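You operate a simulated robot arm through the tools that you are given. There is no shell and no other tool. Be economical: measure what you need, move in short steps, check, and stop when the job is done.

Carry out the task below with a simulated robot arm. There is one attempt and no reset: what you move stays moved.

TASK
Vent the dome, move its cup to the black tray and put the dome back.
Fine: vent before you lift; the dome ends on the black plate with the vent shut.
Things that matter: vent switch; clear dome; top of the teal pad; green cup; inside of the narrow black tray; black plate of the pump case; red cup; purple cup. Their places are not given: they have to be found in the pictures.

It is judged by the outcome, as a careful person would: the job done as asked, and still so three seconds after it is handed in. It fails if anything else is knocked over, pushed out of place, dropped, spilled or broken.

THE ROBOT
A 7-joint arm with a two-finger parallel gripper, fixed in place. Base frame: the origin is at the foot of the arm, x ahead of it, y to its left, z up; the work surface is at about z = 0.764. Lengths are in m, angles in rad, forces in N, time in s.
With the tool pointing down near the work surface it reaches from about 0.3 to 0.7 m from the base axis. Its first joint turns from -1.152 to 1.152 rad. Payload 1.57 kg.
Tool frame: the origin (TCP) lies between the finger pads and is the grasp point; the fingertips stand 0.03 m ahead of it; z points along the fingers, y is the line along which they close. The gripper opens to 0.11 m. The fingers are 0.024 m wide and 0.012 m thick; the gripper's body (0.048 by 0.112 m) begins 0.078 m behind the TCP.
Orientation is that of the tool frame in the base frame, as a unit quaternion [x, y, z, w]. With the fingers straight down and closing along the base's y, the tool's x points along the base's -x, its y along +y and its z along -z.

THE INTERFACE
- The arm moves only by the tool move_arm. Its argument "commands" is a list of rows, each a list of 3 entries, a list of its own where there are three numbers: the shift along the base's x, y, z in units of 50 mm (1.0 is 50 mm), then the turn, a rotation vector about the base's x, y, z in units of 8 degrees (1.0 is 8 degrees), then the finger opening in mm, from 0 to 110. In form: [[[dx, dy, dz], [wx, wy, wz], claw], ...]. A call has 1 to 10 rows; each row shifts and turns the commanded pose from where the row before left it. A call with a number of a shift or a turn outside -1 to 1 is refused whole. A row lasts 0.2 s, in which the tool goes at most 0.05 m and 0.15 rad; a call with a longer step from one row to the next is refused whole, and so is a gripper value outside its range. A pose out of reach is approached as far as the arm can. The call stops where the force on the tool passes 70 N (or 10 N more than at its start, if that is more) or the arm is blocked; 0.2 s more then pass. The fingers move at their own pace (about 0.108 m/s each) and stop on an object; they squeeze with about 43 N. The grip force told is the motor's: it shows also when the fingers shut on nothing. Time passes only in rows, and 0.2 s behind the last, so rows that do not move let the fingers close. It gives the time, the measured TCP pose, the force on the tool (base axes), the opening and the grip force at its end, in the units of the frame above (readings bear some noise), and new pictures: "views" is both (left out), scene, wrist or none.
- Cameras (640 x 400 px; columns grow to the right, rows downward): "scene" is fixed at [0.169, -0.3938, 1.4063]; the picture's right is [0.75, -0.66, 0.00], its down [-0.37, -0.42, -0.83] and it looks along [0.55, 0.62, -0.56] (base axes); focal length 373 px, centre (320, 200). "wrist" rides on the gripper at [-0.036, 0, -0.08] in the tool frame; the picture's right is [0.00, -1.00, 0.00], its down [0.97, 0.00, -0.24] and it looks along [0.24, 0.00, 0.97] (tool axes); focal length 218 px, centre (320, 200).
- pixel_to_xyz(camera, pixels): for up to 12 pixels [column, row] of the newest picture of that camera ("zoom" is the newest enlarged one), the place [x, y, z] in the base frame of the surface seen there, good to about 0.002 m. No time passes.
- close_up(camera, box): a new picture of the part [left, top, right, bottom] of that camera's present view, enlarged. No time passes.
- job_done(): hands the job in; it is judged then, once.

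Work in short steps. Measure before you move; look again where a grasp or a placing could have gone wrong, and mend it. You have 80 turns and 120 pictures in all, the two below and enlarged ones among them. Open the gripper and draw the arm clear of the work before you hand the job in, unless the task says otherwise; then end with one line.

The tools are called as name(argument=value, ...) on one line, values as JSON. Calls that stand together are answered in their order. move_arm: Moves the arm, as the interface text tells. Its arguments: {"type":"object","properties":{"commands":{"type":"array"},"views":{"type":"string","enum":["both","scene","wrist","none"]}},"required":["commands"]} The other tools are called the same way: pixel_to_xyz (camera, pixels) gives the place of the surface under pixels of a picture; close_up (camera, box) takes an enlarged picture of a part of a camera's view; job_done () hands the job in.

At the start:

```text
t: 0.0
ee_pos: [0.4132, 0.1662, 1.1208]
tcp_rot: [0.0, 1.0, 0.0, -0.001]
ft_force: [1.3, 0.1, -0.5]
finger_gap: 0.11
grip_force: 0.0
```

scene: 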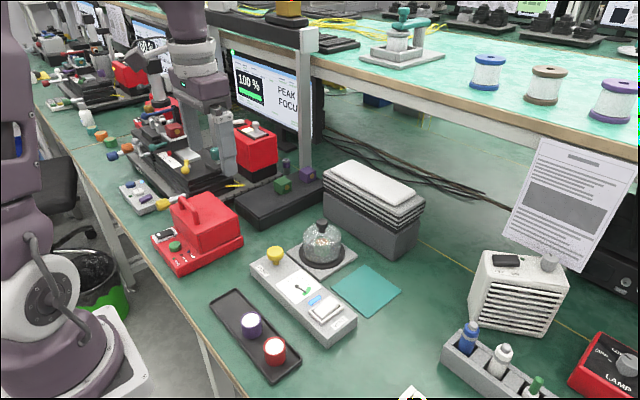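
wrist: 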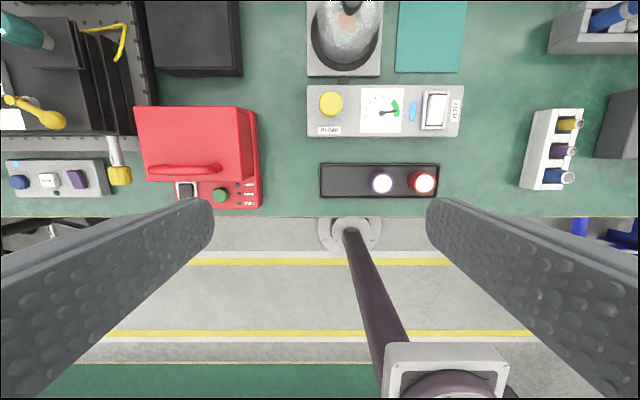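

I start by enlarging the scene around the pump case, dome and tray to see the switch and cups.

close_up(camera="scene", box=[200, 200, 420, 390])

close_up(camera="wrist", box=[290, 0, 490, 210])

```text
2.11 times, centred on (310, 295) of scene
```

zoom: 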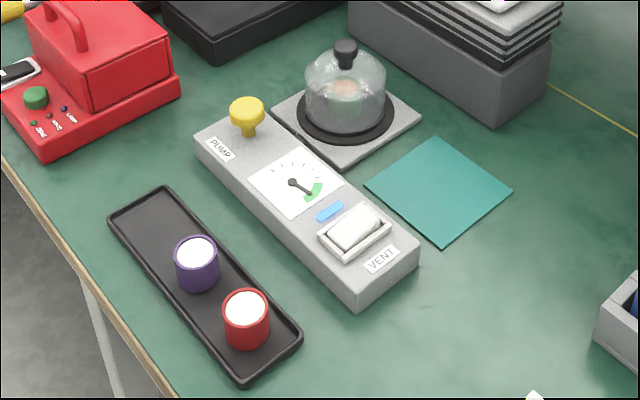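

```text
1.90 times, centred on (390, 105) of wrist
```

zoom: 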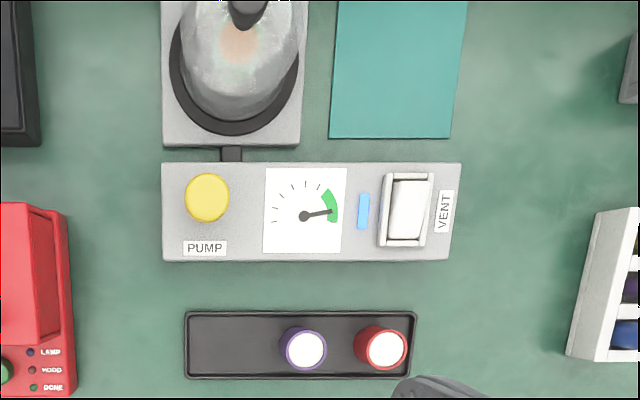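

The rocker sits at the VENT end of the case, at about (408,210) in the wrist zoom. The dome knob is at scene (322,224). I measure these along with the tray, cups, pad and plate.

pixel_to_xyz(camera="zoom", pixels=[[410, 182], [408, 195], [406, 210], [404, 225], [402, 240], [386, 240], [430, 240], [207, 195], [305, 348], [386, 348], [240, 348], [200, 348]])

pixel_to_xyz(camera="scene", pixels=[[322, 221], [322, 227], [322, 233], [322, 255], [305, 245], [340, 245], [298, 263], [353, 256], [322, 273], [367, 290], [276, 345], [252, 320]])

close_up(camera="scene", box=[280, 210, 370, 280])

close_up(camera="scene", box=[280, 270, 370, 350])

```text
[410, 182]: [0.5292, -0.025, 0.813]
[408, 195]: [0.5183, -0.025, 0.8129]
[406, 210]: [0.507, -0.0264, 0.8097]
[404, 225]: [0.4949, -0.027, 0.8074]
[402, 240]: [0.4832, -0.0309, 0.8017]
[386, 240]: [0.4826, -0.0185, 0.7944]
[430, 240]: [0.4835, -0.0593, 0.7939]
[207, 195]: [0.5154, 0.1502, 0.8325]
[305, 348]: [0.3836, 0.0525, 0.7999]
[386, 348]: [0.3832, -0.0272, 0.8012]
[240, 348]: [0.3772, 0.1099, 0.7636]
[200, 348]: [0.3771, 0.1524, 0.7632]
```

```text
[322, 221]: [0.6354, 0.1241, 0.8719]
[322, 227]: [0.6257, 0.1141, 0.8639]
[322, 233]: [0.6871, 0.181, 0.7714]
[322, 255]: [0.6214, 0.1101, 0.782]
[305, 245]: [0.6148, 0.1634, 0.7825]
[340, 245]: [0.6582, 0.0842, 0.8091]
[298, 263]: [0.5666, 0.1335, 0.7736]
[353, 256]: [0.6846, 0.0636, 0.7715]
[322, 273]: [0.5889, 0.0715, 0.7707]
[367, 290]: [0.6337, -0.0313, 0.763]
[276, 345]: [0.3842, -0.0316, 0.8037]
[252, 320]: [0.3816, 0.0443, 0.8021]
```

```text
5.71 times, centred on (325, 245) of scene
```

zoom: 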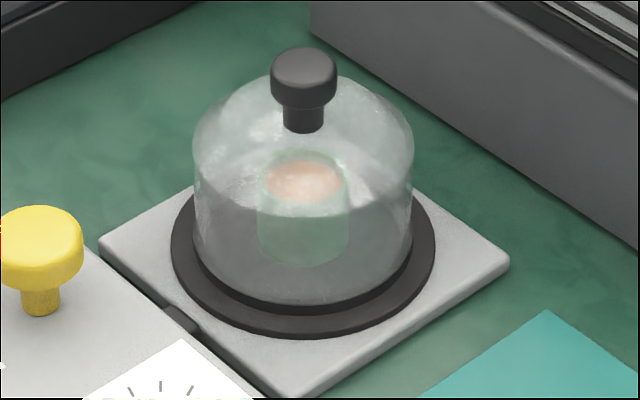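

```text
5.00 times, centred on (325, 310) of scene
```

zoom: 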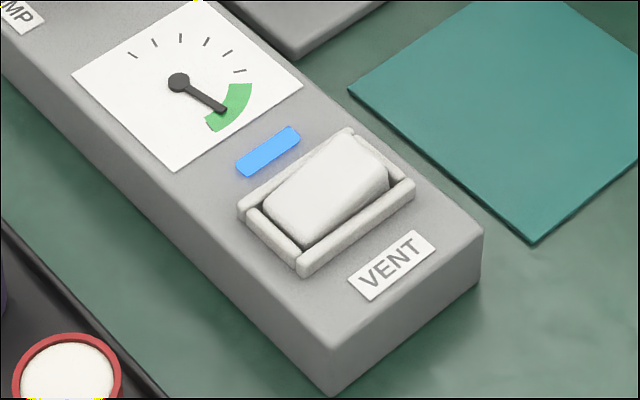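

The rocker is high at its far (+x) end, z about 0.813, and low at its near end, 0.802. I measure its outline and frame.

pixel_to_xyz(camera="zoom", pixels=[[350, 133], [242, 210], [300, 268], [410, 183], [356, 145], [385, 185], [330, 190], [275, 205], [300, 235], [365, 165], [380, 210], [460, 250]])

pixel_to_xyz(camera="wrist", pixels=[[352, 8], [352, 3], [345, 20], [345, 66], [312, 72], [378, 72], [400, 70], [462, 70], [322, 195], [437, 195], [322, 166], [437, 166]])

```text
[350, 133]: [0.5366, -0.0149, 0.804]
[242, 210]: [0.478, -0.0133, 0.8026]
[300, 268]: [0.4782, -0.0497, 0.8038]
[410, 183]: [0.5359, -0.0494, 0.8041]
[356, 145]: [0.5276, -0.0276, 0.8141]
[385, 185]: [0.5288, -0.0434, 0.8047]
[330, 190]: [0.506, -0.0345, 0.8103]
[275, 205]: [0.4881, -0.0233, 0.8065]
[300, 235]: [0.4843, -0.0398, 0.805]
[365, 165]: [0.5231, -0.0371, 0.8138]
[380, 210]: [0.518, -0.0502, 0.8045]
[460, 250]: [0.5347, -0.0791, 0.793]
```

```text
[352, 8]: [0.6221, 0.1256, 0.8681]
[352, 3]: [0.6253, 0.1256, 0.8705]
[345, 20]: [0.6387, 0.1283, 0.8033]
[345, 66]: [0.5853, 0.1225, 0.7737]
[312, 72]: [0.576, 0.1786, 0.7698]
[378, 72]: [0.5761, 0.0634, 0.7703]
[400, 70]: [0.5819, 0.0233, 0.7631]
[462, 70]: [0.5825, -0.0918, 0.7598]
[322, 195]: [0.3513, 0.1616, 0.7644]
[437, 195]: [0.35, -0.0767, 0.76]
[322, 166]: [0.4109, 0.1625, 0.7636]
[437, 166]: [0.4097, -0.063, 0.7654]
```

Rocker: centre (0.507, -0.032), frame rim z 0.804. I close the fingers and go above its far end at x 0.524, with the tip at about z 0.84.

move_arm(commands=[[[0.444, -0.793, 0], [0, 0, 0], 0], [[0.444, -0.793, 0], [0, 0, 0], 0], [[0.444, -0.793, 0], [0, 0, 0], 0], [[0.444, -0.793, 0], [0, 0, 0], 0], [[0.444, -0.793, 0], [0, 0, 0], 0], [[0, 0, -1], [0, 0, 0], 0], [[0, 0, -1], [0, 0, 0], 0], [[0, 0, -1], [0, 0, 0], 0], [[0, 0, -1], [0, 0, 0], 0], [[0, 0, -1], [0, 0, 0], 0]])

```text
t: 2.2
ee_pos: [0.5232, -0.0328, 0.8698]
tcp_rot: [0.0, 1.0, 0.001, 0.0]
ft_force: [0.6, 0.2, -0.5]
finger_gap: 0.0
grip_force: 21.7
```

scene: 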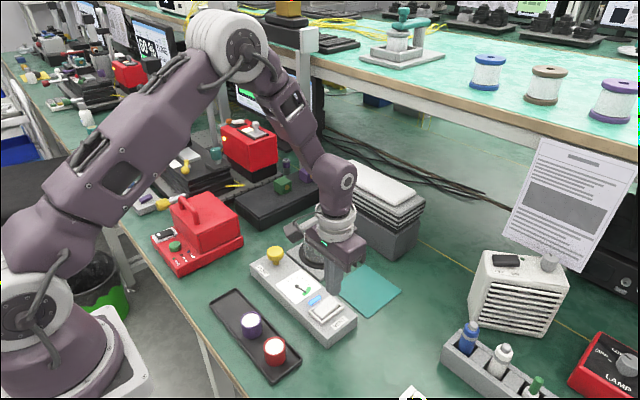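
wrist: 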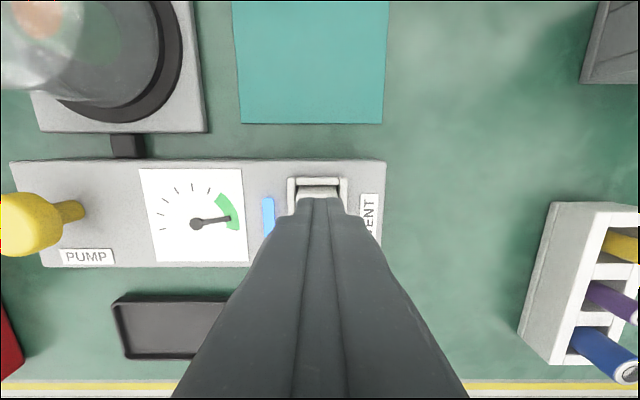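

The fingers stand over the far end of the rocker. I press down in small steps to a tip height of about 0.806.

move_arm(commands=[[[0, 0, -0.4], [0, 0, 0], 0], [[0, 0, -0.1], [0, 0, 0], 0], [[0, 0, -0.08], [0, 0, 0], 0], [[0, 0, -0.08], [0, 0, 0], 0], [[0, 0, -0.03], [0, 0, 0], 0]], views="wrist")

```text
t: 3.6
ee_pos: [0.5262, -0.032, 0.8392]
tcp_rot: [0.0, 1.0, -0.001, 0.004]
ft_force: [-0.7, -0.1, 9.0]
finger_gap: 0.0
grip_force: 21.8
stopped in row 5: the force on the tool passed its limit (the readings are from after the stop); the commanded pose is now the measured one
```

wrist: 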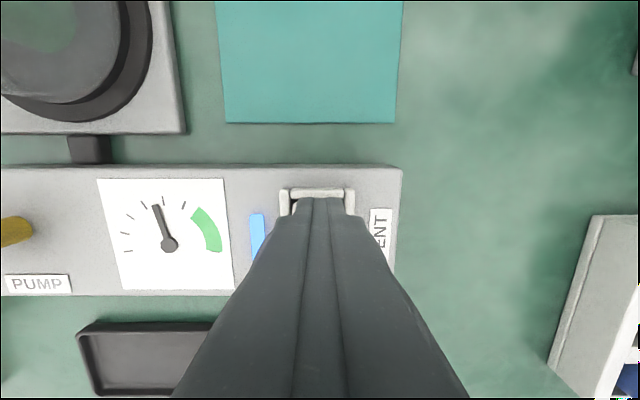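

The gauge needle is falling out of the green, so the vent appears open. I rise clear and look at the rocker and gauge.

move_arm(commands=[[[0, 0, 0.7], [0, 0, 0], 0], [[0, 0, 1], [0, 0, 0], 0], [[-0.6, 0, 0.8], [0, 0, 0], 0], [[-1, 0, 0], [0, 0, 0], 30], [[-1, 0, 0], [0, 0, 0], 50]])

```text
t: 4.8
ee_pos: [0.3958, -0.0314, 0.9633]
tcp_rot: [0.0, 1.0, 0.0, 0.003]
ft_force: [-0.2, 0.3, 0.0]
finger_gap: 0.0499
grip_force: 0.0
```

scene: 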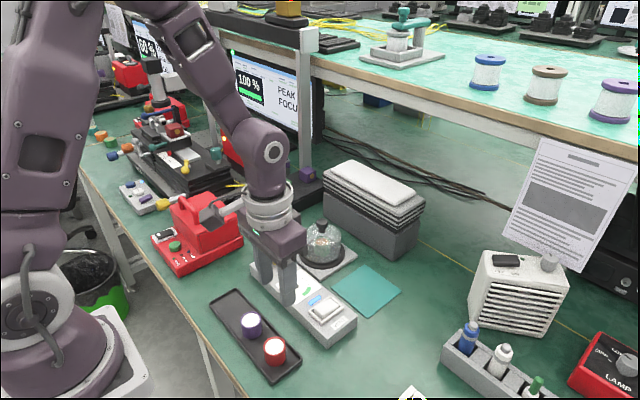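
wrist: 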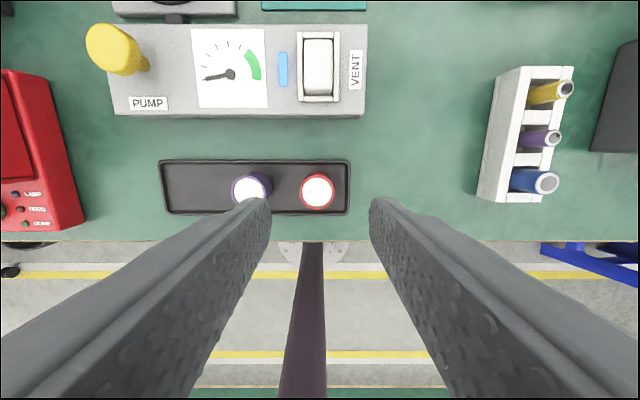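

The gauge needle is at the bottom, so the dome is vented. Now I move above the dome with the fingers open and measure its knob from there.

move_arm(commands=[[[0, 0, 0.8], [0, 0, 0], 70], [[0.79, 0.51, 0], [0, 0, 0], 70], [[0.79, 0.51, 0], [0, 0, 0], 70], [[0.79, 0.51, 0], [0, 0, 0], 70], [[0.79, 0.51, 0], [0, 0, 0], 70], [[0.79, 0.51, 0], [0, 0, 0], 70], [[0.79, 0.51, 0], [0, 0, 0], 70]])

close_up(camera="wrist", box=[220, 60, 540, 260])

```text
t: 6.4
ee_pos: [0.6327, 0.1216, 1.0026]
tcp_rot: [0.0, 1.0, -0.001, 0.002]
ft_force: [0.2, 0.5, 0.7]
finger_gap: 0.07
grip_force: 0.2
```

scene: 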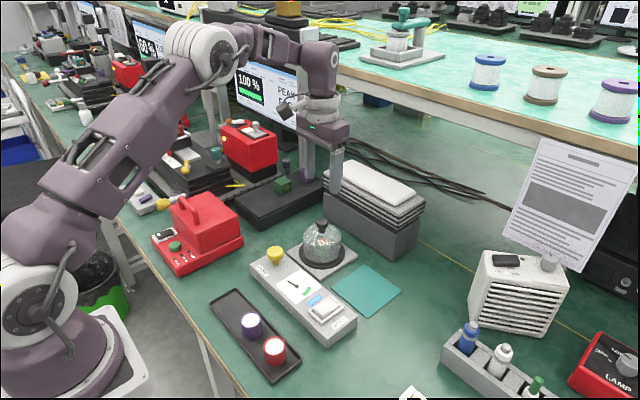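
wrist: 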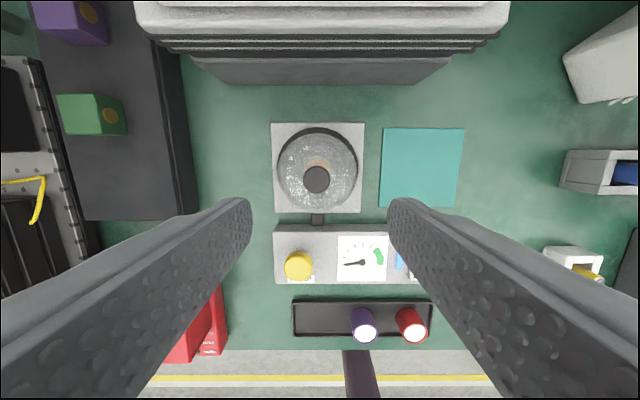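

```text
2.00 times, centred on (380, 160) of wrist
```

zoom: 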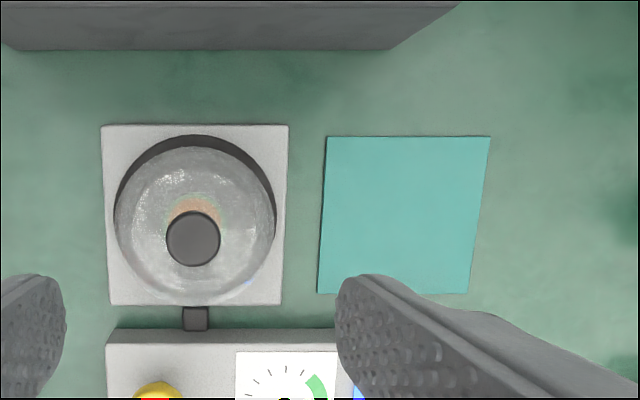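

From above: knob at zoom (193,240), plate corners near (102,125) to (282,305), pad (318,136) to (490,294), and the stacked box edge at the top. I measure them.

pixel_to_xyz(camera="zoom", pixels=[[193, 240], [168, 240], [218, 240], [193, 215], [193, 264], [195, 140], [104, 128], [286, 128], [330, 140], [486, 140], [322, 290], [464, 290]])

pixel_to_xyz(camera="scene", pixels=[[345, 172], [352, 190], [400, 210], [415, 250], [336, 182], [322, 221]])

pixel_to_xyz(camera="wrist", pixels=[[320, 84], [320, 50], [320, 20], [160, 40], [120, 200]])

```text
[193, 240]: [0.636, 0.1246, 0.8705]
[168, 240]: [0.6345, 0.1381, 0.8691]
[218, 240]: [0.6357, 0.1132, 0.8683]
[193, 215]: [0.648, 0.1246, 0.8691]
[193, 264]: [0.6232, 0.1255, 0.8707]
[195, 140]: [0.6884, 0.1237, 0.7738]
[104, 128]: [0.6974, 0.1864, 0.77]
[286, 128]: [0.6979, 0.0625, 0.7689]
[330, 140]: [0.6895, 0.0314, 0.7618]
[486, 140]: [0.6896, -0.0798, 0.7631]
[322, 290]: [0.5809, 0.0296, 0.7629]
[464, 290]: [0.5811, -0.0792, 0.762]
```

```text
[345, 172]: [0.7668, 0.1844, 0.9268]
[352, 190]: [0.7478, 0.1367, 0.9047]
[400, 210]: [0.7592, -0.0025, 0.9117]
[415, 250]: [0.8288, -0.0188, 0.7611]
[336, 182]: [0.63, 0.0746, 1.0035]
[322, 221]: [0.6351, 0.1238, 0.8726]
```

```text
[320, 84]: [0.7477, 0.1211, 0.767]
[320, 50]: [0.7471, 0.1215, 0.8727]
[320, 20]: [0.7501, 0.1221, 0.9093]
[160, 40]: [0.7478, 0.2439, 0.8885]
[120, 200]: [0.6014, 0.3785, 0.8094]
```

The knob is at (0.636, 0.125) with its top at 0.871, and the pad centre at (0.635, -0.024). I come down with the tips at about 0.852, below the knob's head, and close.

move_arm(commands=[[[0.066, 0.068, -0.8], [0, 0, 0], 70], [[0, 0, -0.8], [0, 0, 0], 70], [[0, 0, -0.5], [0, 0, 0], 70], [[0, 0, -0.3], [0, 0, 0], 70], [[0, 0, 0], [0, 0, 0], 70]])

close_up(camera="scene", box=[270, 190, 390, 280])

```text
t: 7.6
ee_pos: [0.6351, 0.1242, 0.8837]
tcp_rot: [0.0, 1.0, 0.0, 0.003]
ft_force: [-0.3, -0.2, 0.1]
finger_gap: 0.0699
grip_force: 0.0
```

scene: 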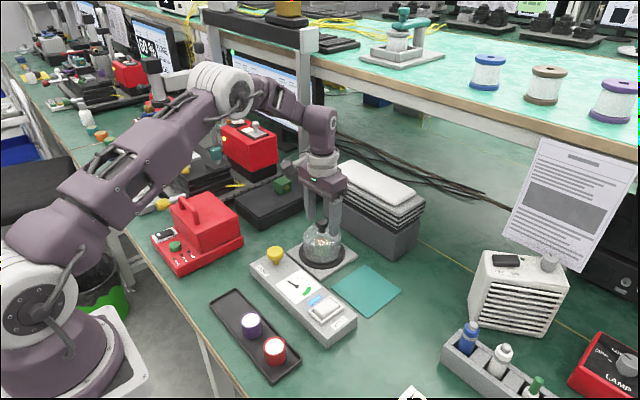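
wrist: 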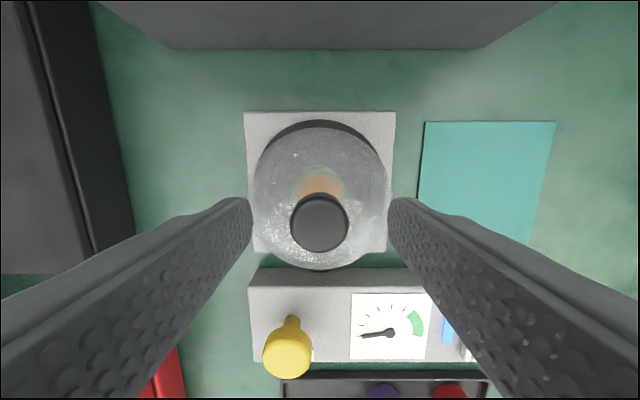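

```text
4.44 times, centred on (330, 235) of scene
```

zoom: 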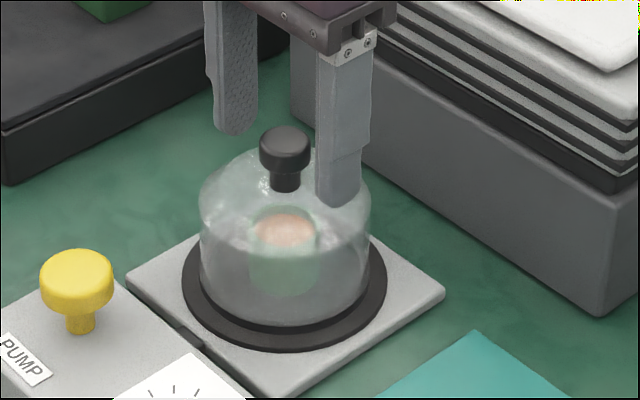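

The knob lies midway between the fingers and nothing touches. I close on it.

move_arm(commands=[[[0, 0, 0], [0, 0, 0], 40], [[0, 0, 0], [0, 0, 0], 15], [[0, 0, 0], [0, 0, 0], 15], [[0, 0, 0], [0, 0, 0], 15]], views="none")

close_up(camera="scene", box=[270, 190, 390, 280])

```text
t: 8.6
ee_pos: [0.6345, 0.1246, 0.8828]
tcp_rot: [0.0, 1.0, 0.0, 0.003]
ft_force: [-0.4, -1.0, 0.3]
finger_gap: 0.0272
grip_force: 37.9
```

```text
4.44 times, centred on (330, 235) of scene
```

zoom: 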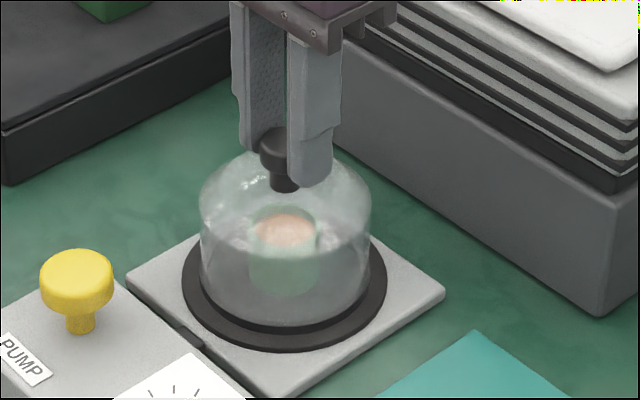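

Gripped with an opening of 27 mm. I lift straight up, slowly at first.

move_arm(commands=[[[0, 0, 0.1], [0, 0, 0], 15], [[0, 0, 0.2], [0, 0, 0], 15], [[0, 0, 0.4], [0, 0, 0], 15], [[0, 0, 0.5], [0, 0, 0], 15], [[0, 0, 0.6], [0, 0, 0], 15], [[0, 0, 0.4], [0, 0, 0], 15]])

```text
t: 10.0
ee_pos: [0.635, 0.1241, 0.994]
tcp_rot: [0.001, 1.0, -0.001, 0.003]
ft_force: [0.0, -0.2, -1.4]
finger_gap: 0.0266
grip_force: 37.7
```

scene: 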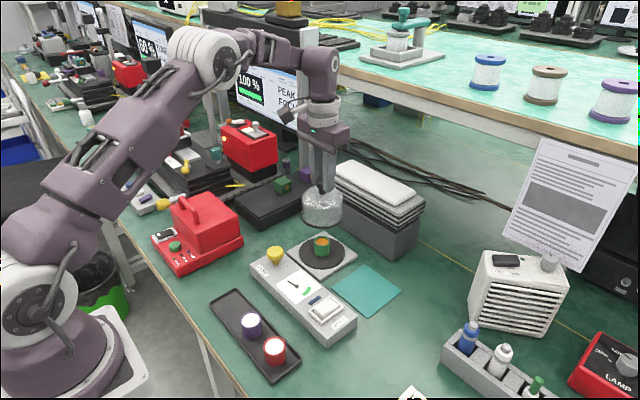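
wrist: 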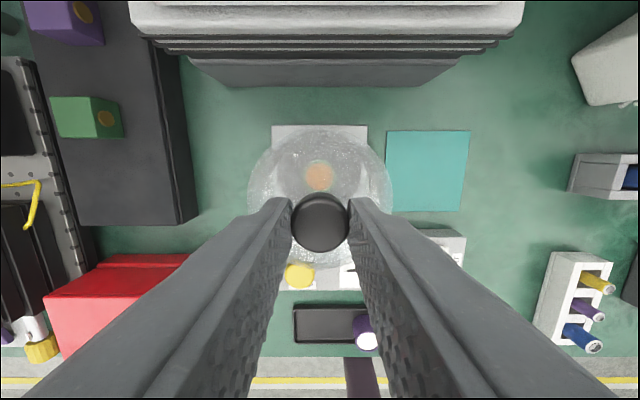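

The dome is up and the green cup stays on the black plate. I carry the dome over the pad centre.

move_arm(commands=[[[0, -0.74, 0], [0, 0, 0], 15], [[0, -0.74, 0], [0, 0, 0], 15], [[0, -0.74, 0], [0, 0, 0], 15], [[0, -0.74, 0], [0, 0, 0], 15], [[0, 0, -0.8], [0, 0, 0], 15], [[0, 0, -0.8], [0, 0, 0], 15], [[0, 0, -0.5], [0, 0, 0], 15], [[0, 0, 0], [0, 0, 0], 15]])

close_up(camera="scene", box=[300, 210, 440, 330])

```text
t: 11.8
ee_pos: [0.6345, -0.023, 0.8873]
tcp_rot: [0.0, 1.0, 0.0, 0.002]
ft_force: [0.1, 0.1, -1.2]
finger_gap: 0.0268
grip_force: 37.4
```

scene: 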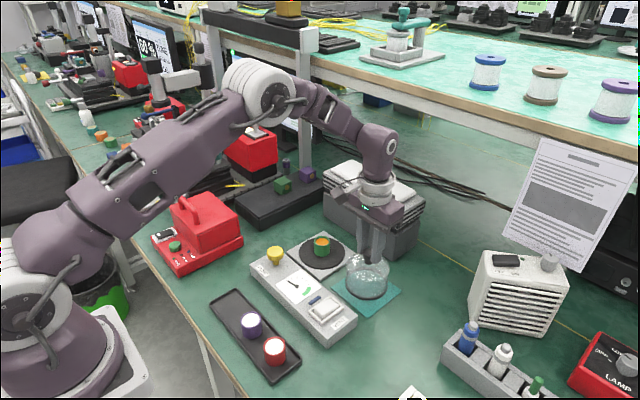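
wrist: 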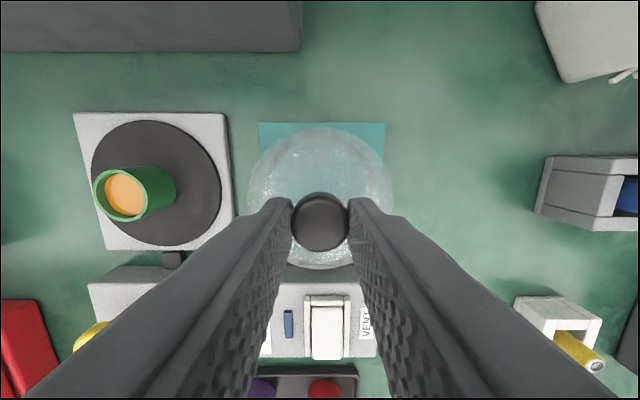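

```text
3.33 times, centred on (370, 270) of scene
```

zoom: 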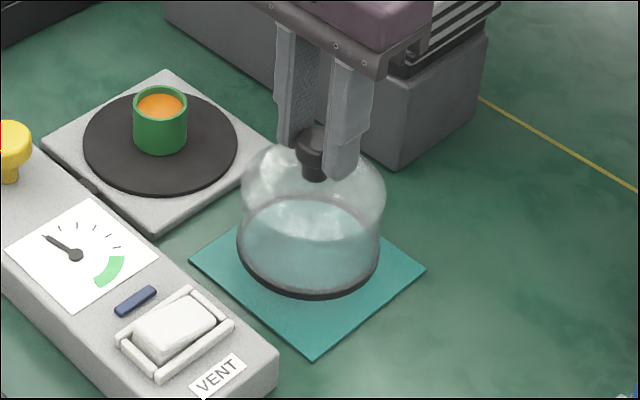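

The dome hovers centred over the pad at TCP z 0.887. Contact should come near 0.872, so I lower in 3 mm and then smaller steps.

move_arm(commands=[[[0, 0, -0.1], [0, 0, 0], 15], [[0, 0, -0.08], [0, 0, 0], 15], [[0, 0, -0.06], [0, 0, 0], 15], [[0, 0, -0.04], [0, 0, 0], 15], [[0, 0, 0], [0, 0, 0], 15]], views="none")

close_up(camera="scene", box=[320, 210, 420, 320])

```text
t: 13.0
ee_pos: [0.6352, -0.0231, 0.8739]
tcp_rot: [0.0, 1.0, 0.0, 0.002]
ft_force: [-0.6, 0.1, -1.6]
finger_gap: 0.0267
grip_force: 38.4
```

```text
3.64 times, centred on (370, 265) of scene
```

zoom: 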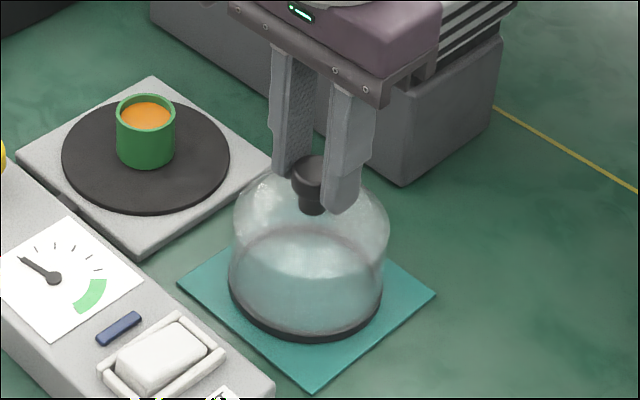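

No contact force yet. I go on down 1 mm at a time.

move_arm(commands=[[[0, 0, -0.02], [0, 0, 0], 15], [[0, 0, -0.02], [0, 0, 0], 15], [[0, 0, 0], [0, 0, 0], 15]], views="none")

```text
t: 13.8
ee_pos: [0.6352, -0.0225, 0.873]
tcp_rot: [0.0, 1.0, 0.0, 0.002]
ft_force: [-0.4, 0.1, -0.2]
finger_gap: 0.027
grip_force: 37.4
```

move_arm(commands=[[[0, 0, -0.02], [0, 0, 0], 15], [[0, 0, 0], [0, 0, 0], 15]], views="none")

```text
t: 14.4
ee_pos: [0.6357, -0.0233, 0.8728]
tcp_rot: [0.001, 1.0, -0.001, 0.003]
ft_force: [-4.8, -0.2, 18.1]
finger_gap: 0.0267
grip_force: 37.6
```

Contact (18 N), so the dome stands on the pad. I ease off 1 mm, open and rise straight up.

move_arm(commands=[[[0, 0, 0.02], [0, 0, 0], 15], [[0, 0, 0], [0, 0, 0], 32], [[0, 0, 0], [0, 0, 0], 50], [[0, 0, 0], [0, 0, 0], 60], [[0, 0, 0.5], [0, 0, 0], 60], [[0, 0, 1], [0, 0, 0], 60], [[0, 0, 1], [0, 0, 0], 60]])

close_up(camera="scene", box=[280, 210, 430, 320])

```text
t: 16.0
ee_pos: [0.635, -0.0229, 0.9978]
tcp_rot: [0.0, 1.0, 0.0, 0.003]
ft_force: [0.5, 0.4, 0.3]
finger_gap: 0.0603
grip_force: 0.1
```

scene: 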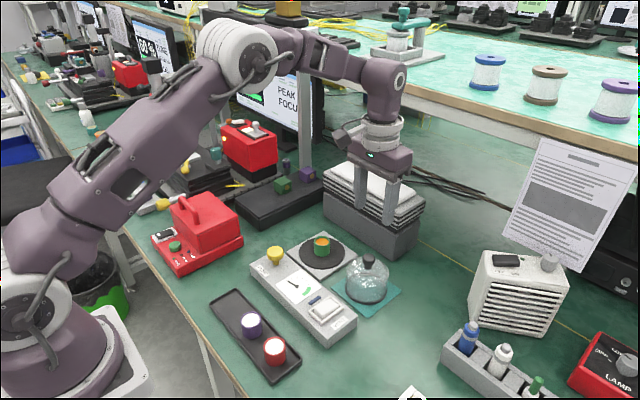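
wrist: 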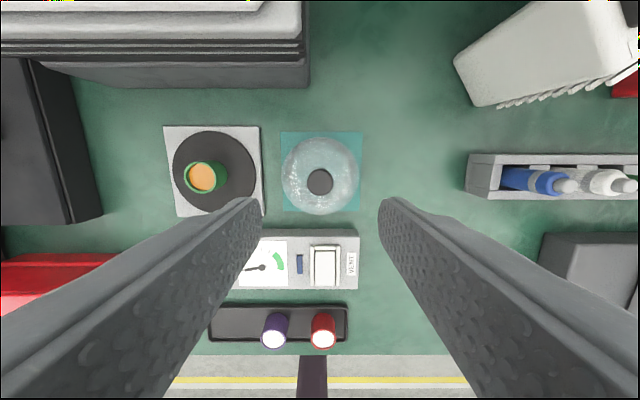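

```text
3.64 times, centred on (355, 265) of scene
```

zoom: 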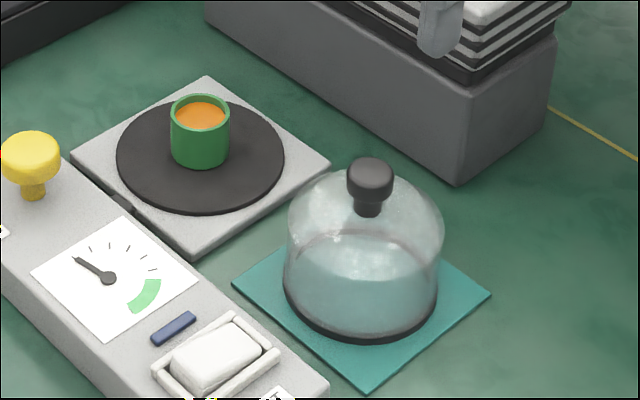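

The dome stands on the pad. Now I measure the green cup (rim centre at zoom (200,113), base near (200,160)), the black plate disc, the tray and the tray cups.

pixel_to_xyz(camera="zoom", pixels=[[200, 118], [173, 112], [229, 112], [200, 97], [200, 132], [200, 145], [200, 160], [180, 150], [220, 150], [120, 155], [282, 155], [200, 207]])

pixel_to_xyz(camera="wrist", pixels=[[202, 178], [215, 134], [215, 210], [174, 174], [255, 174], [212, 309], [346, 309], [214, 338], [274, 339], [323, 339], [240, 320], [320, 174]])

close_up(camera="scene", box=[200, 280, 310, 390])

```text
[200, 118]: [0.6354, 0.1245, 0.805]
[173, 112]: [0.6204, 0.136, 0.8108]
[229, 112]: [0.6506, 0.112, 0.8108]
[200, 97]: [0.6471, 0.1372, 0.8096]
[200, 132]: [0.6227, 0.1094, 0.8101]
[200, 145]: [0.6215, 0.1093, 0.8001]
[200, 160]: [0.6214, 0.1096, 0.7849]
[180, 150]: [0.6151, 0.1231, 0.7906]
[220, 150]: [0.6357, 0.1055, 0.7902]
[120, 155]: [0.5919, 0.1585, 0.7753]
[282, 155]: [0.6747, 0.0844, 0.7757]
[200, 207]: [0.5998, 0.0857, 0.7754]
```

```text
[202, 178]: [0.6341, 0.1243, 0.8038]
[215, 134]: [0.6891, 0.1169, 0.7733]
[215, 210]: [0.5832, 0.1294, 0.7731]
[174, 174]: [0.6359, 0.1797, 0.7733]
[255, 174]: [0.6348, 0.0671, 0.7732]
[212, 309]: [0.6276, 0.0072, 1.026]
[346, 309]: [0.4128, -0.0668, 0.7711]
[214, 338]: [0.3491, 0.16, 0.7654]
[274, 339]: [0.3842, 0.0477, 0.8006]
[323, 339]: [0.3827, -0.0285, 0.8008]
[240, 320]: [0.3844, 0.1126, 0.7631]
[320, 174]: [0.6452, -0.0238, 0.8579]
```

```text
3.64 times, centred on (255, 335) of scene
```

zoom: 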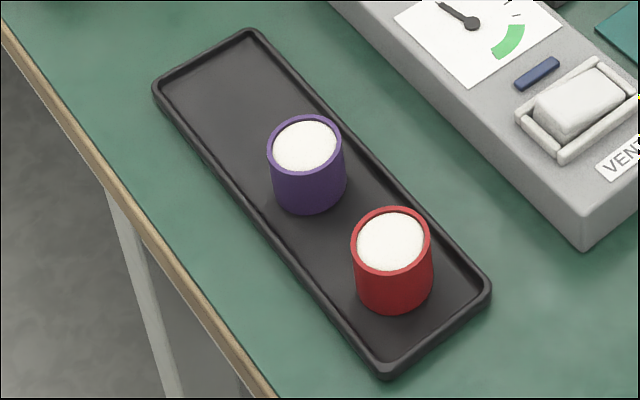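

The green cup is at (0.635, 0.124), about 38 mm across, rim 0.811, base about 0.774, and nearly full. The tray has a free stretch near y 0.117, between the purple cup at y 0.05 and the end wall at 0.16. I go above the green cup.

move_arm(commands=[[[0, 0.735, 0], [0, 0, 0], 70], [[0, 0.735, 0], [0, 0, 0], 70], [[0, 0.735, 0], [0, 0, 0], 70], [[0, 0.735, 0], [0, 0, 0], 70], [[0, 0, -0.9], [0, 0, 0], 70], [[0, 0, -0.9], [0, 0, 0], 70], [[0, 0, -0.8], [0, 0, 0], 70], [[0, 0, 0], [0, 0, 0], 70]])

```text
t: 17.8
ee_pos: [0.6363, 0.1248, 0.8678]
tcp_rot: [0.0, 1.0, 0.0, 0.003]
ft_force: [0.0, -0.1, -1.2]
finger_gap: 0.0701
grip_force: 0.1
```

scene: 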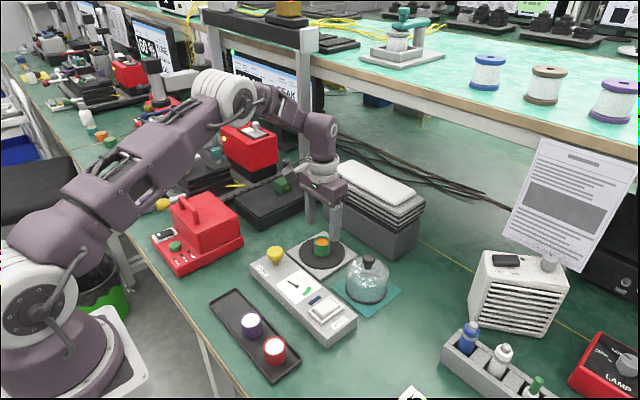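
wrist: 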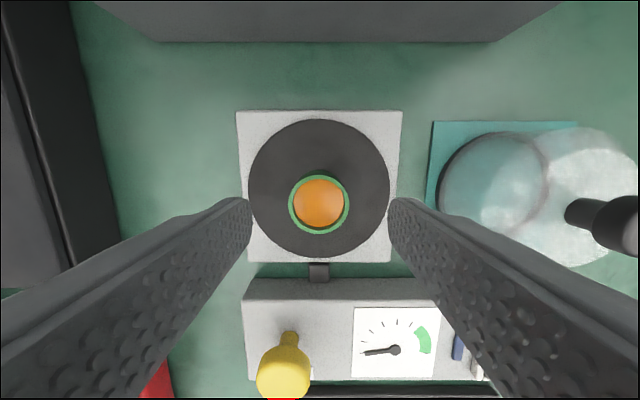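

The cup is centred between the fingers. I descend to TCP z 0.813 and close.

move_arm(commands=[[[0, 0, -0.4], [0, 0, 0], 70], [[0, 0, -0.4], [0, 0, 0], 70], [[0, 0, -0.3], [0, 0, 0], 70], [[0, 0, 0], [0, 0, 0], 50], [[0, 0, 0], [0, 0, 0], 30], [[0, 0, 0], [0, 0, 0], 30], [[0, 0, 0], [0, 0, 0], 30]])

close_up(camera="scene", box=[270, 190, 390, 280])

```text
t: 19.4
ee_pos: [0.6356, 0.1251, 0.8123]
tcp_rot: [0.001, 1.0, 0.001, 0.002]
ft_force: [0.4, 0.0, -0.3]
finger_gap: 0.0384
grip_force: 43.1
```

scene: 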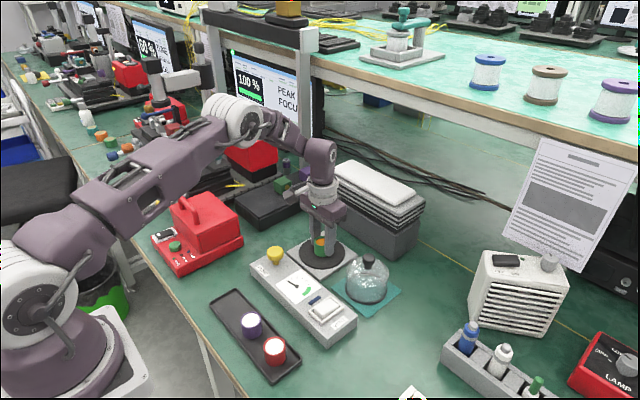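
wrist: 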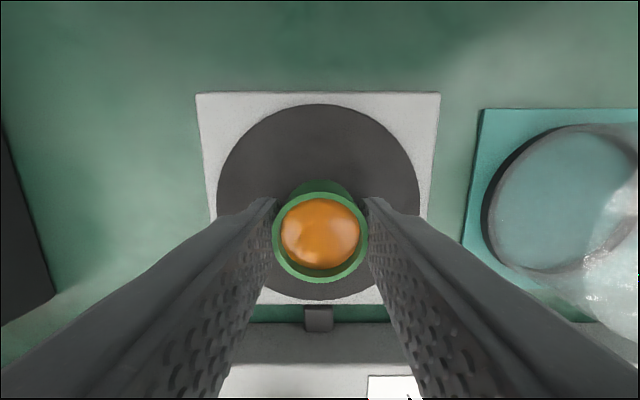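

```text
4.44 times, centred on (330, 235) of scene
```

zoom: 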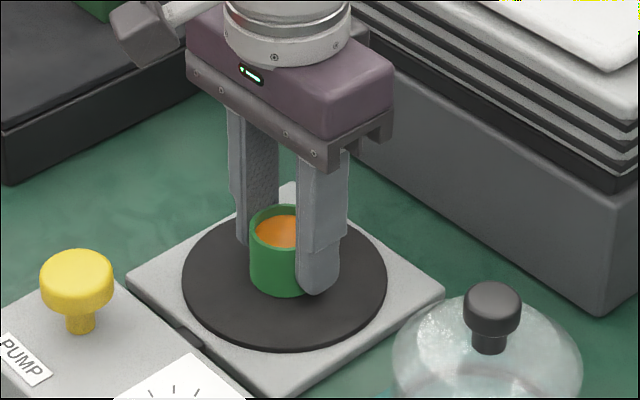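

The grip holds at 38 mm. I lift gently and level, then move slowly toward the tray.

move_arm(commands=[[[0, 0, 0.1], [0, 0, 0], 30], [[0, 0, 0.2], [0, 0, 0], 30], [[0, 0, 0.35], [0, 0, 0], 30], [[0, 0, 0.45], [0, 0, 0], 30], [[0, 0, 0.4], [0, 0, 0], 30], [[0, 0, 0.2], [0, 0, 0], 30], [[0, 0, 0.1], [0, 0, 0], 30]])

move_arm(commands=[[[-0.15, 0, 0], [0, 0, 0], 30], [[-0.35, 0, 0], [0, 0, 0], 30], [[-0.55, -0.02, 0], [0, 0, 0], 30], [[-0.7, -0.03, 0], [0, 0, 0], 30], [[-0.75, -0.03, 0], [0, 0, 0], 30], [[-0.75, -0.03, 0], [0, 0, 0], 30], [[-0.7, -0.03, 0], [0, 0, 0], 30], [[-0.55, -0.02, 0], [0, 0, 0], 30], [[-0.4, 0, 0], [0, 0, 0], 30], [[-0.18, 0, 0], [0, 0, 0], 30]])

```text
t: 21.0
ee_pos: [0.6357, 0.1237, 0.9021]
tcp_rot: [0.0, 1.0, 0.0, 0.003]
ft_force: [-0.1, 0.1, 0.1]
finger_gap: 0.0383
grip_force: 43.0
```

scene: 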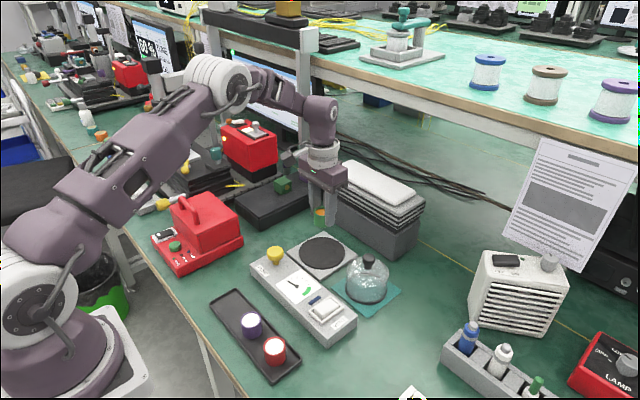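
wrist: 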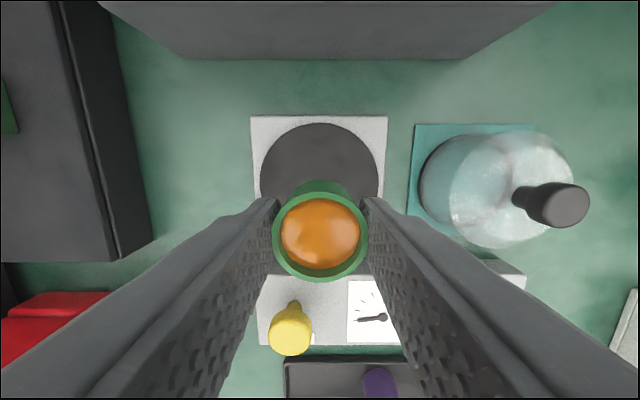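

```text
t: 23.2
ee_pos: [0.3819, 0.1167, 0.9024]
tcp_rot: [0.0, 1.0, 0.001, 0.003]
ft_force: [-1.0, 0.6, 0.1]
finger_gap: 0.0386
grip_force: 43.1
```

scene: 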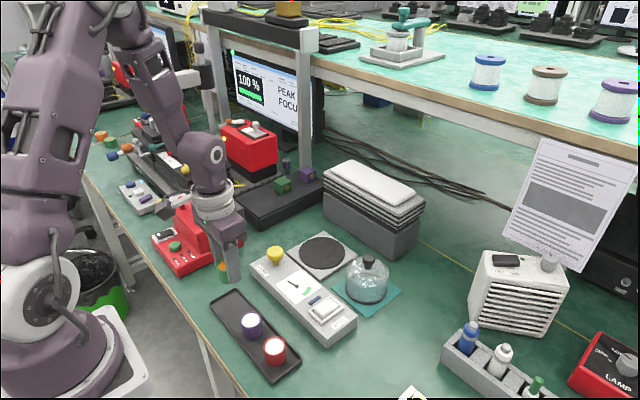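
wrist: 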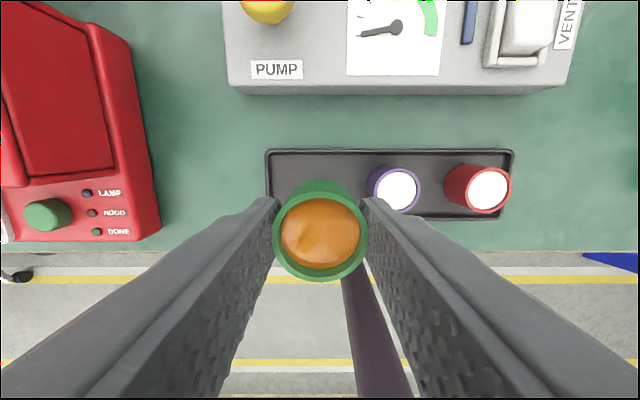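

The cup is over the tray's free end. I check the tray floor and rim places before lowering.

pixel_to_xyz(camera="wrist", pixels=[[280, 165], [350, 165], [355, 190], [268, 155], [276, 152], [510, 152], [272, 185], [395, 190], [375, 185], [430, 213], [340, 151], [155, 200]])

```text
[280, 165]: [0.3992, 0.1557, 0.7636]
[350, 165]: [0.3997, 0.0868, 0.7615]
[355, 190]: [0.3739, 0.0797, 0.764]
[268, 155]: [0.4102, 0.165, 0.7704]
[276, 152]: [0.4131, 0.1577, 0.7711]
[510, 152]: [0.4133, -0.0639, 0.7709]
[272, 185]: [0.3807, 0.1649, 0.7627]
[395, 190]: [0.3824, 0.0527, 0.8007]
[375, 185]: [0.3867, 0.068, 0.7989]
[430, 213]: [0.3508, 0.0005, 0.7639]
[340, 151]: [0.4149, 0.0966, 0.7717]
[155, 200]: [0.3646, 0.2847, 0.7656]
```

Floor is about 0.763, so contact is expected near TCP z 0.802. I lower to about 0.807, then step.

move_arm(commands=[[[0, 0, -0.15], [0, 0, 0], 30], [[0, 0, -0.35], [0, 0, 0], 30], [[0, 0, -0.45], [0, 0, 0], 30], [[0, 0, -0.45], [0, 0, 0], 30], [[0, 0, -0.3], [0, 0, 0], 30], [[0, 0, -0.14], [0, 0, 0], 30], [[0, 0, -0.06], [0, 0, 0], 30], [[0, 0, 0], [0, 0, 0], 30]])

close_up(camera="scene", box=[190, 250, 310, 370])

```text
t: 25.0
ee_pos: [0.3826, 0.1179, 0.8078]
tcp_rot: [0.0, 1.0, 0.0, 0.002]
ft_force: [0.0, -0.1, -0.2]
finger_gap: 0.0387
grip_force: 42.8
```

scene: 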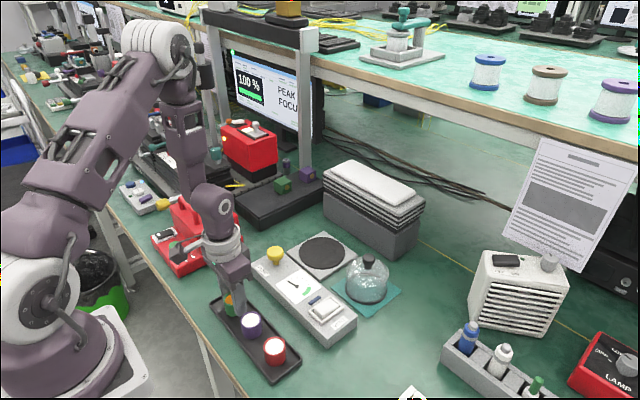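
wrist: 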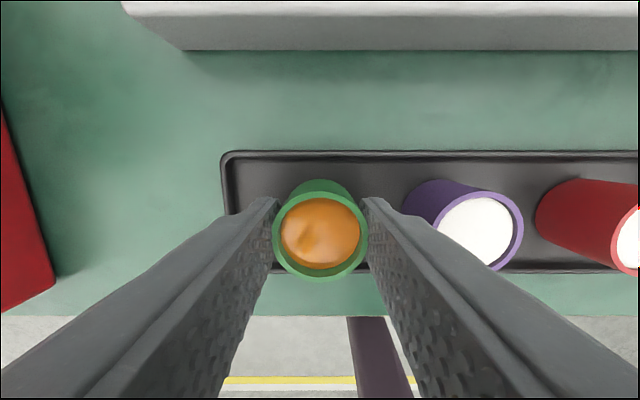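

```text
3.33 times, centred on (250, 310) of scene
```

zoom: 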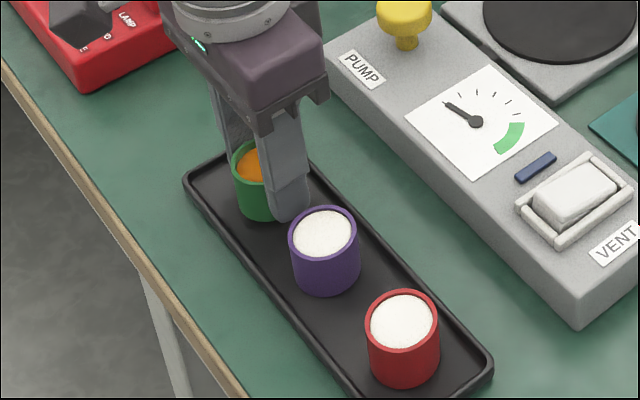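

The cup hangs inside the tray, clear of the purple cup. I step down to contact.

move_arm(commands=[[[0, 0, -0.03], [0, 0, 0], 30], [[0, 0, -0.03], [0, 0, 0], 30], [[0, 0, -0.02], [0, 0, 0], 30], [[0, 0, 0], [0, 0, 0], 30]], views="none")

```text
t: 26.0
ee_pos: [0.383, 0.1162, 0.8038]
tcp_rot: [0.0, 1.0, 0.0, 0.003]
ft_force: [0.2, -0.2, -1.0]
finger_gap: 0.0383
grip_force: 42.9
```

move_arm(commands=[[[0, 0, -0.02], [0, 0, 0], 30], [[0, 0, 0], [0, 0, 0], 30]], views="none")

```text
t: 26.6
ee_pos: [0.3832, 0.116, 0.8016]
tcp_rot: [0.0, 1.0, 0.0, 0.003]
ft_force: [-0.5, 0.7, 1.7]
finger_gap: 0.0386
grip_force: 43.3
```

move_arm(commands=[[[0, 0, -0.015], [0, 0, 0], 30], [[0, 0, 0], [0, 0, 0], 30]], views="none")

```text
t: 27.2
ee_pos: [0.3822, 0.1155, 0.8026]
tcp_rot: [0.0, 1.0, 0.0, 0.003]
ft_force: [-2.6, -1.9, 31.9]
finger_gap: 0.0384
grip_force: 42.5
```

The cup is on the tray floor (32 N). I ease off 1 mm, open to 50 mm and rise straight up.

move_arm(commands=[[[0, 0, 0.025], [0, 0, 0], 30], [[0, 0, 0], [0, 0, 0], 42], [[0, 0, 0], [0, 0, 0], 50], [[0, 0, 0.2], [0, 0, 0], 50], [[0, 0, 0.5], [0, 0, 0], 50], [[0, 0, 1], [0, 0, 0], 50], [[0, 0, 1], [0, 0, 0], 50], [[0, 0, 1], [0, 0, 0], 50]])

close_up(camera="scene", box=[190, 250, 310, 370])

```text
t: 29.0
ee_pos: [0.3819, 0.1158, 0.989]
tcp_rot: [0.0, 1.0, -0.001, 0.002]
ft_force: [-0.2, 0.3, 0.7]
finger_gap: 0.0501
grip_force: 0.1
```

scene: 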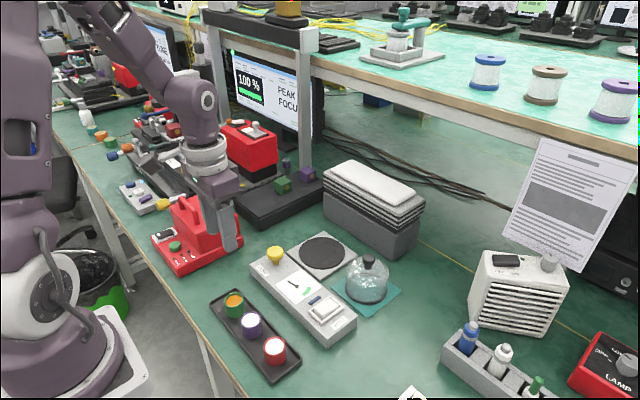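
wrist: 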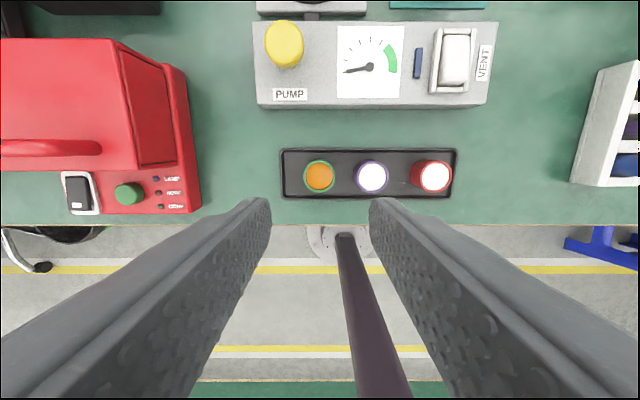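

```text
3.33 times, centred on (250, 310) of scene
```

zoom: 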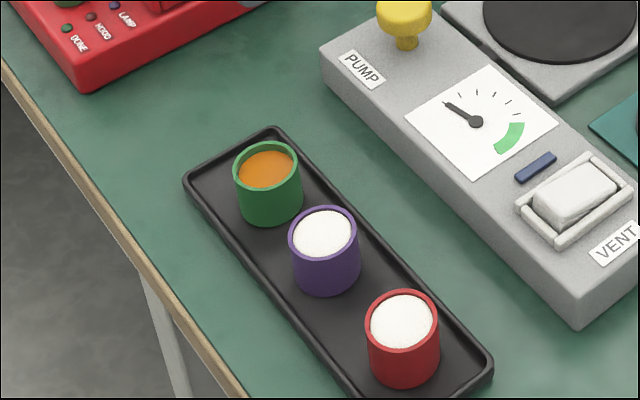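

The green cup stands upright in the tray and nothing else has moved. Back to the dome on the pad.

move_arm(commands=[[[0.843, -0.463, 0], [0, 0, 0], 70], [[0.843, -0.463, 0], [0, 0, 0], 70], [[0.843, -0.463, 0], [0, 0, 0], 70], [[0.843, -0.463, 0], [0, 0, 0], 70], [[0.843, -0.463, 0], [0, 0, 0], 70], [[0.843, -0.463, 0], [0, 0, 0], 70], [[0, 0, -0.8], [0, 0, 0], 70], [[0, 0, 0], [0, 0, 0], 70]], views="wrist")

close_up(camera="wrist", box=[240, 100, 400, 280])

```text
t: 30.8
ee_pos: [0.6342, -0.0234, 0.9491]
tcp_rot: [0.0, 1.0, 0.0, 0.002]
ft_force: [0.4, 0.4, 0.5]
finger_gap: 0.0701
grip_force: 0.1
```

wrist: 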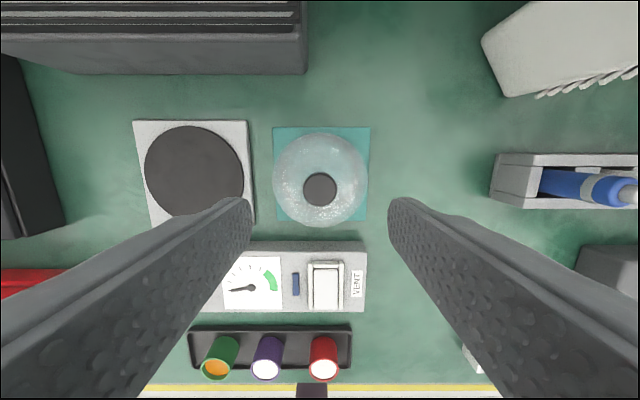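

```text
2.22 times, centred on (320, 190) of wrist
```

zoom: 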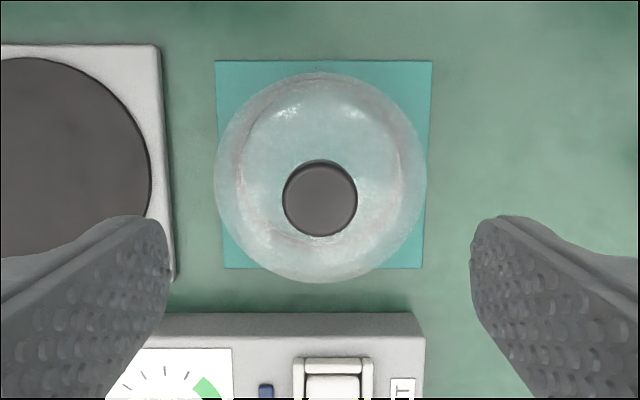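

pixel_to_xyz(camera="zoom", pixels=[[320, 200], [286, 200], [354, 200], [320, 168], [320, 232]])

pixel_to_xyz(camera="wrist", pixels=[[193, 126], [146, 170], [242, 175], [193, 210], [193, 170]])

```text
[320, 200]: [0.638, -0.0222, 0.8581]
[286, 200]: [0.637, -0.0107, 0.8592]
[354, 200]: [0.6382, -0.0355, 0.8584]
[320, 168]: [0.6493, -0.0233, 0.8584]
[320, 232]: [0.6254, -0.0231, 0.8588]
```

```text
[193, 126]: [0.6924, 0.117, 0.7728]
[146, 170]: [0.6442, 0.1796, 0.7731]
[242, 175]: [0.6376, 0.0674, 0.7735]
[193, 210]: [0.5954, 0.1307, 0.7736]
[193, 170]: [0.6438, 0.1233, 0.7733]
```

The knob is at (0.6375, -0.023), top 0.8585, with the same offset to the tool as before. I descend to TCP z 0.871 and close.

move_arm(commands=[[[0.03, 0, -0.6], [0, 0, 0], 70], [[0, 0, -0.6], [0, 0, 0], 70], [[0, 0, -0.36], [0, 0, 0], 70], [[0, 0, 0], [0, 0, 0], 50], [[0, 0, 0], [0, 0, 0], 15], [[0, 0, 0], [0, 0, 0], 15], [[0, 0, 0], [0, 0, 0], 15], [[0, 0, 0], [0, 0, 0], 15]], views="none")

close_up(camera="scene", box=[310, 210, 430, 320])

```text
t: 32.6
ee_pos: [0.636, -0.0235, 0.8702]
tcp_rot: [0.0, 1.0, 0.0, 0.003]
ft_force: [-0.1, -0.5, -0.4]
finger_gap: 0.0267
grip_force: 37.9
```

```text
3.64 times, centred on (370, 265) of scene
```

zoom: 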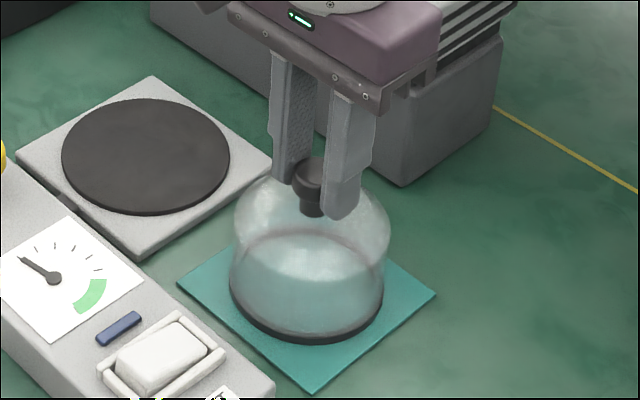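

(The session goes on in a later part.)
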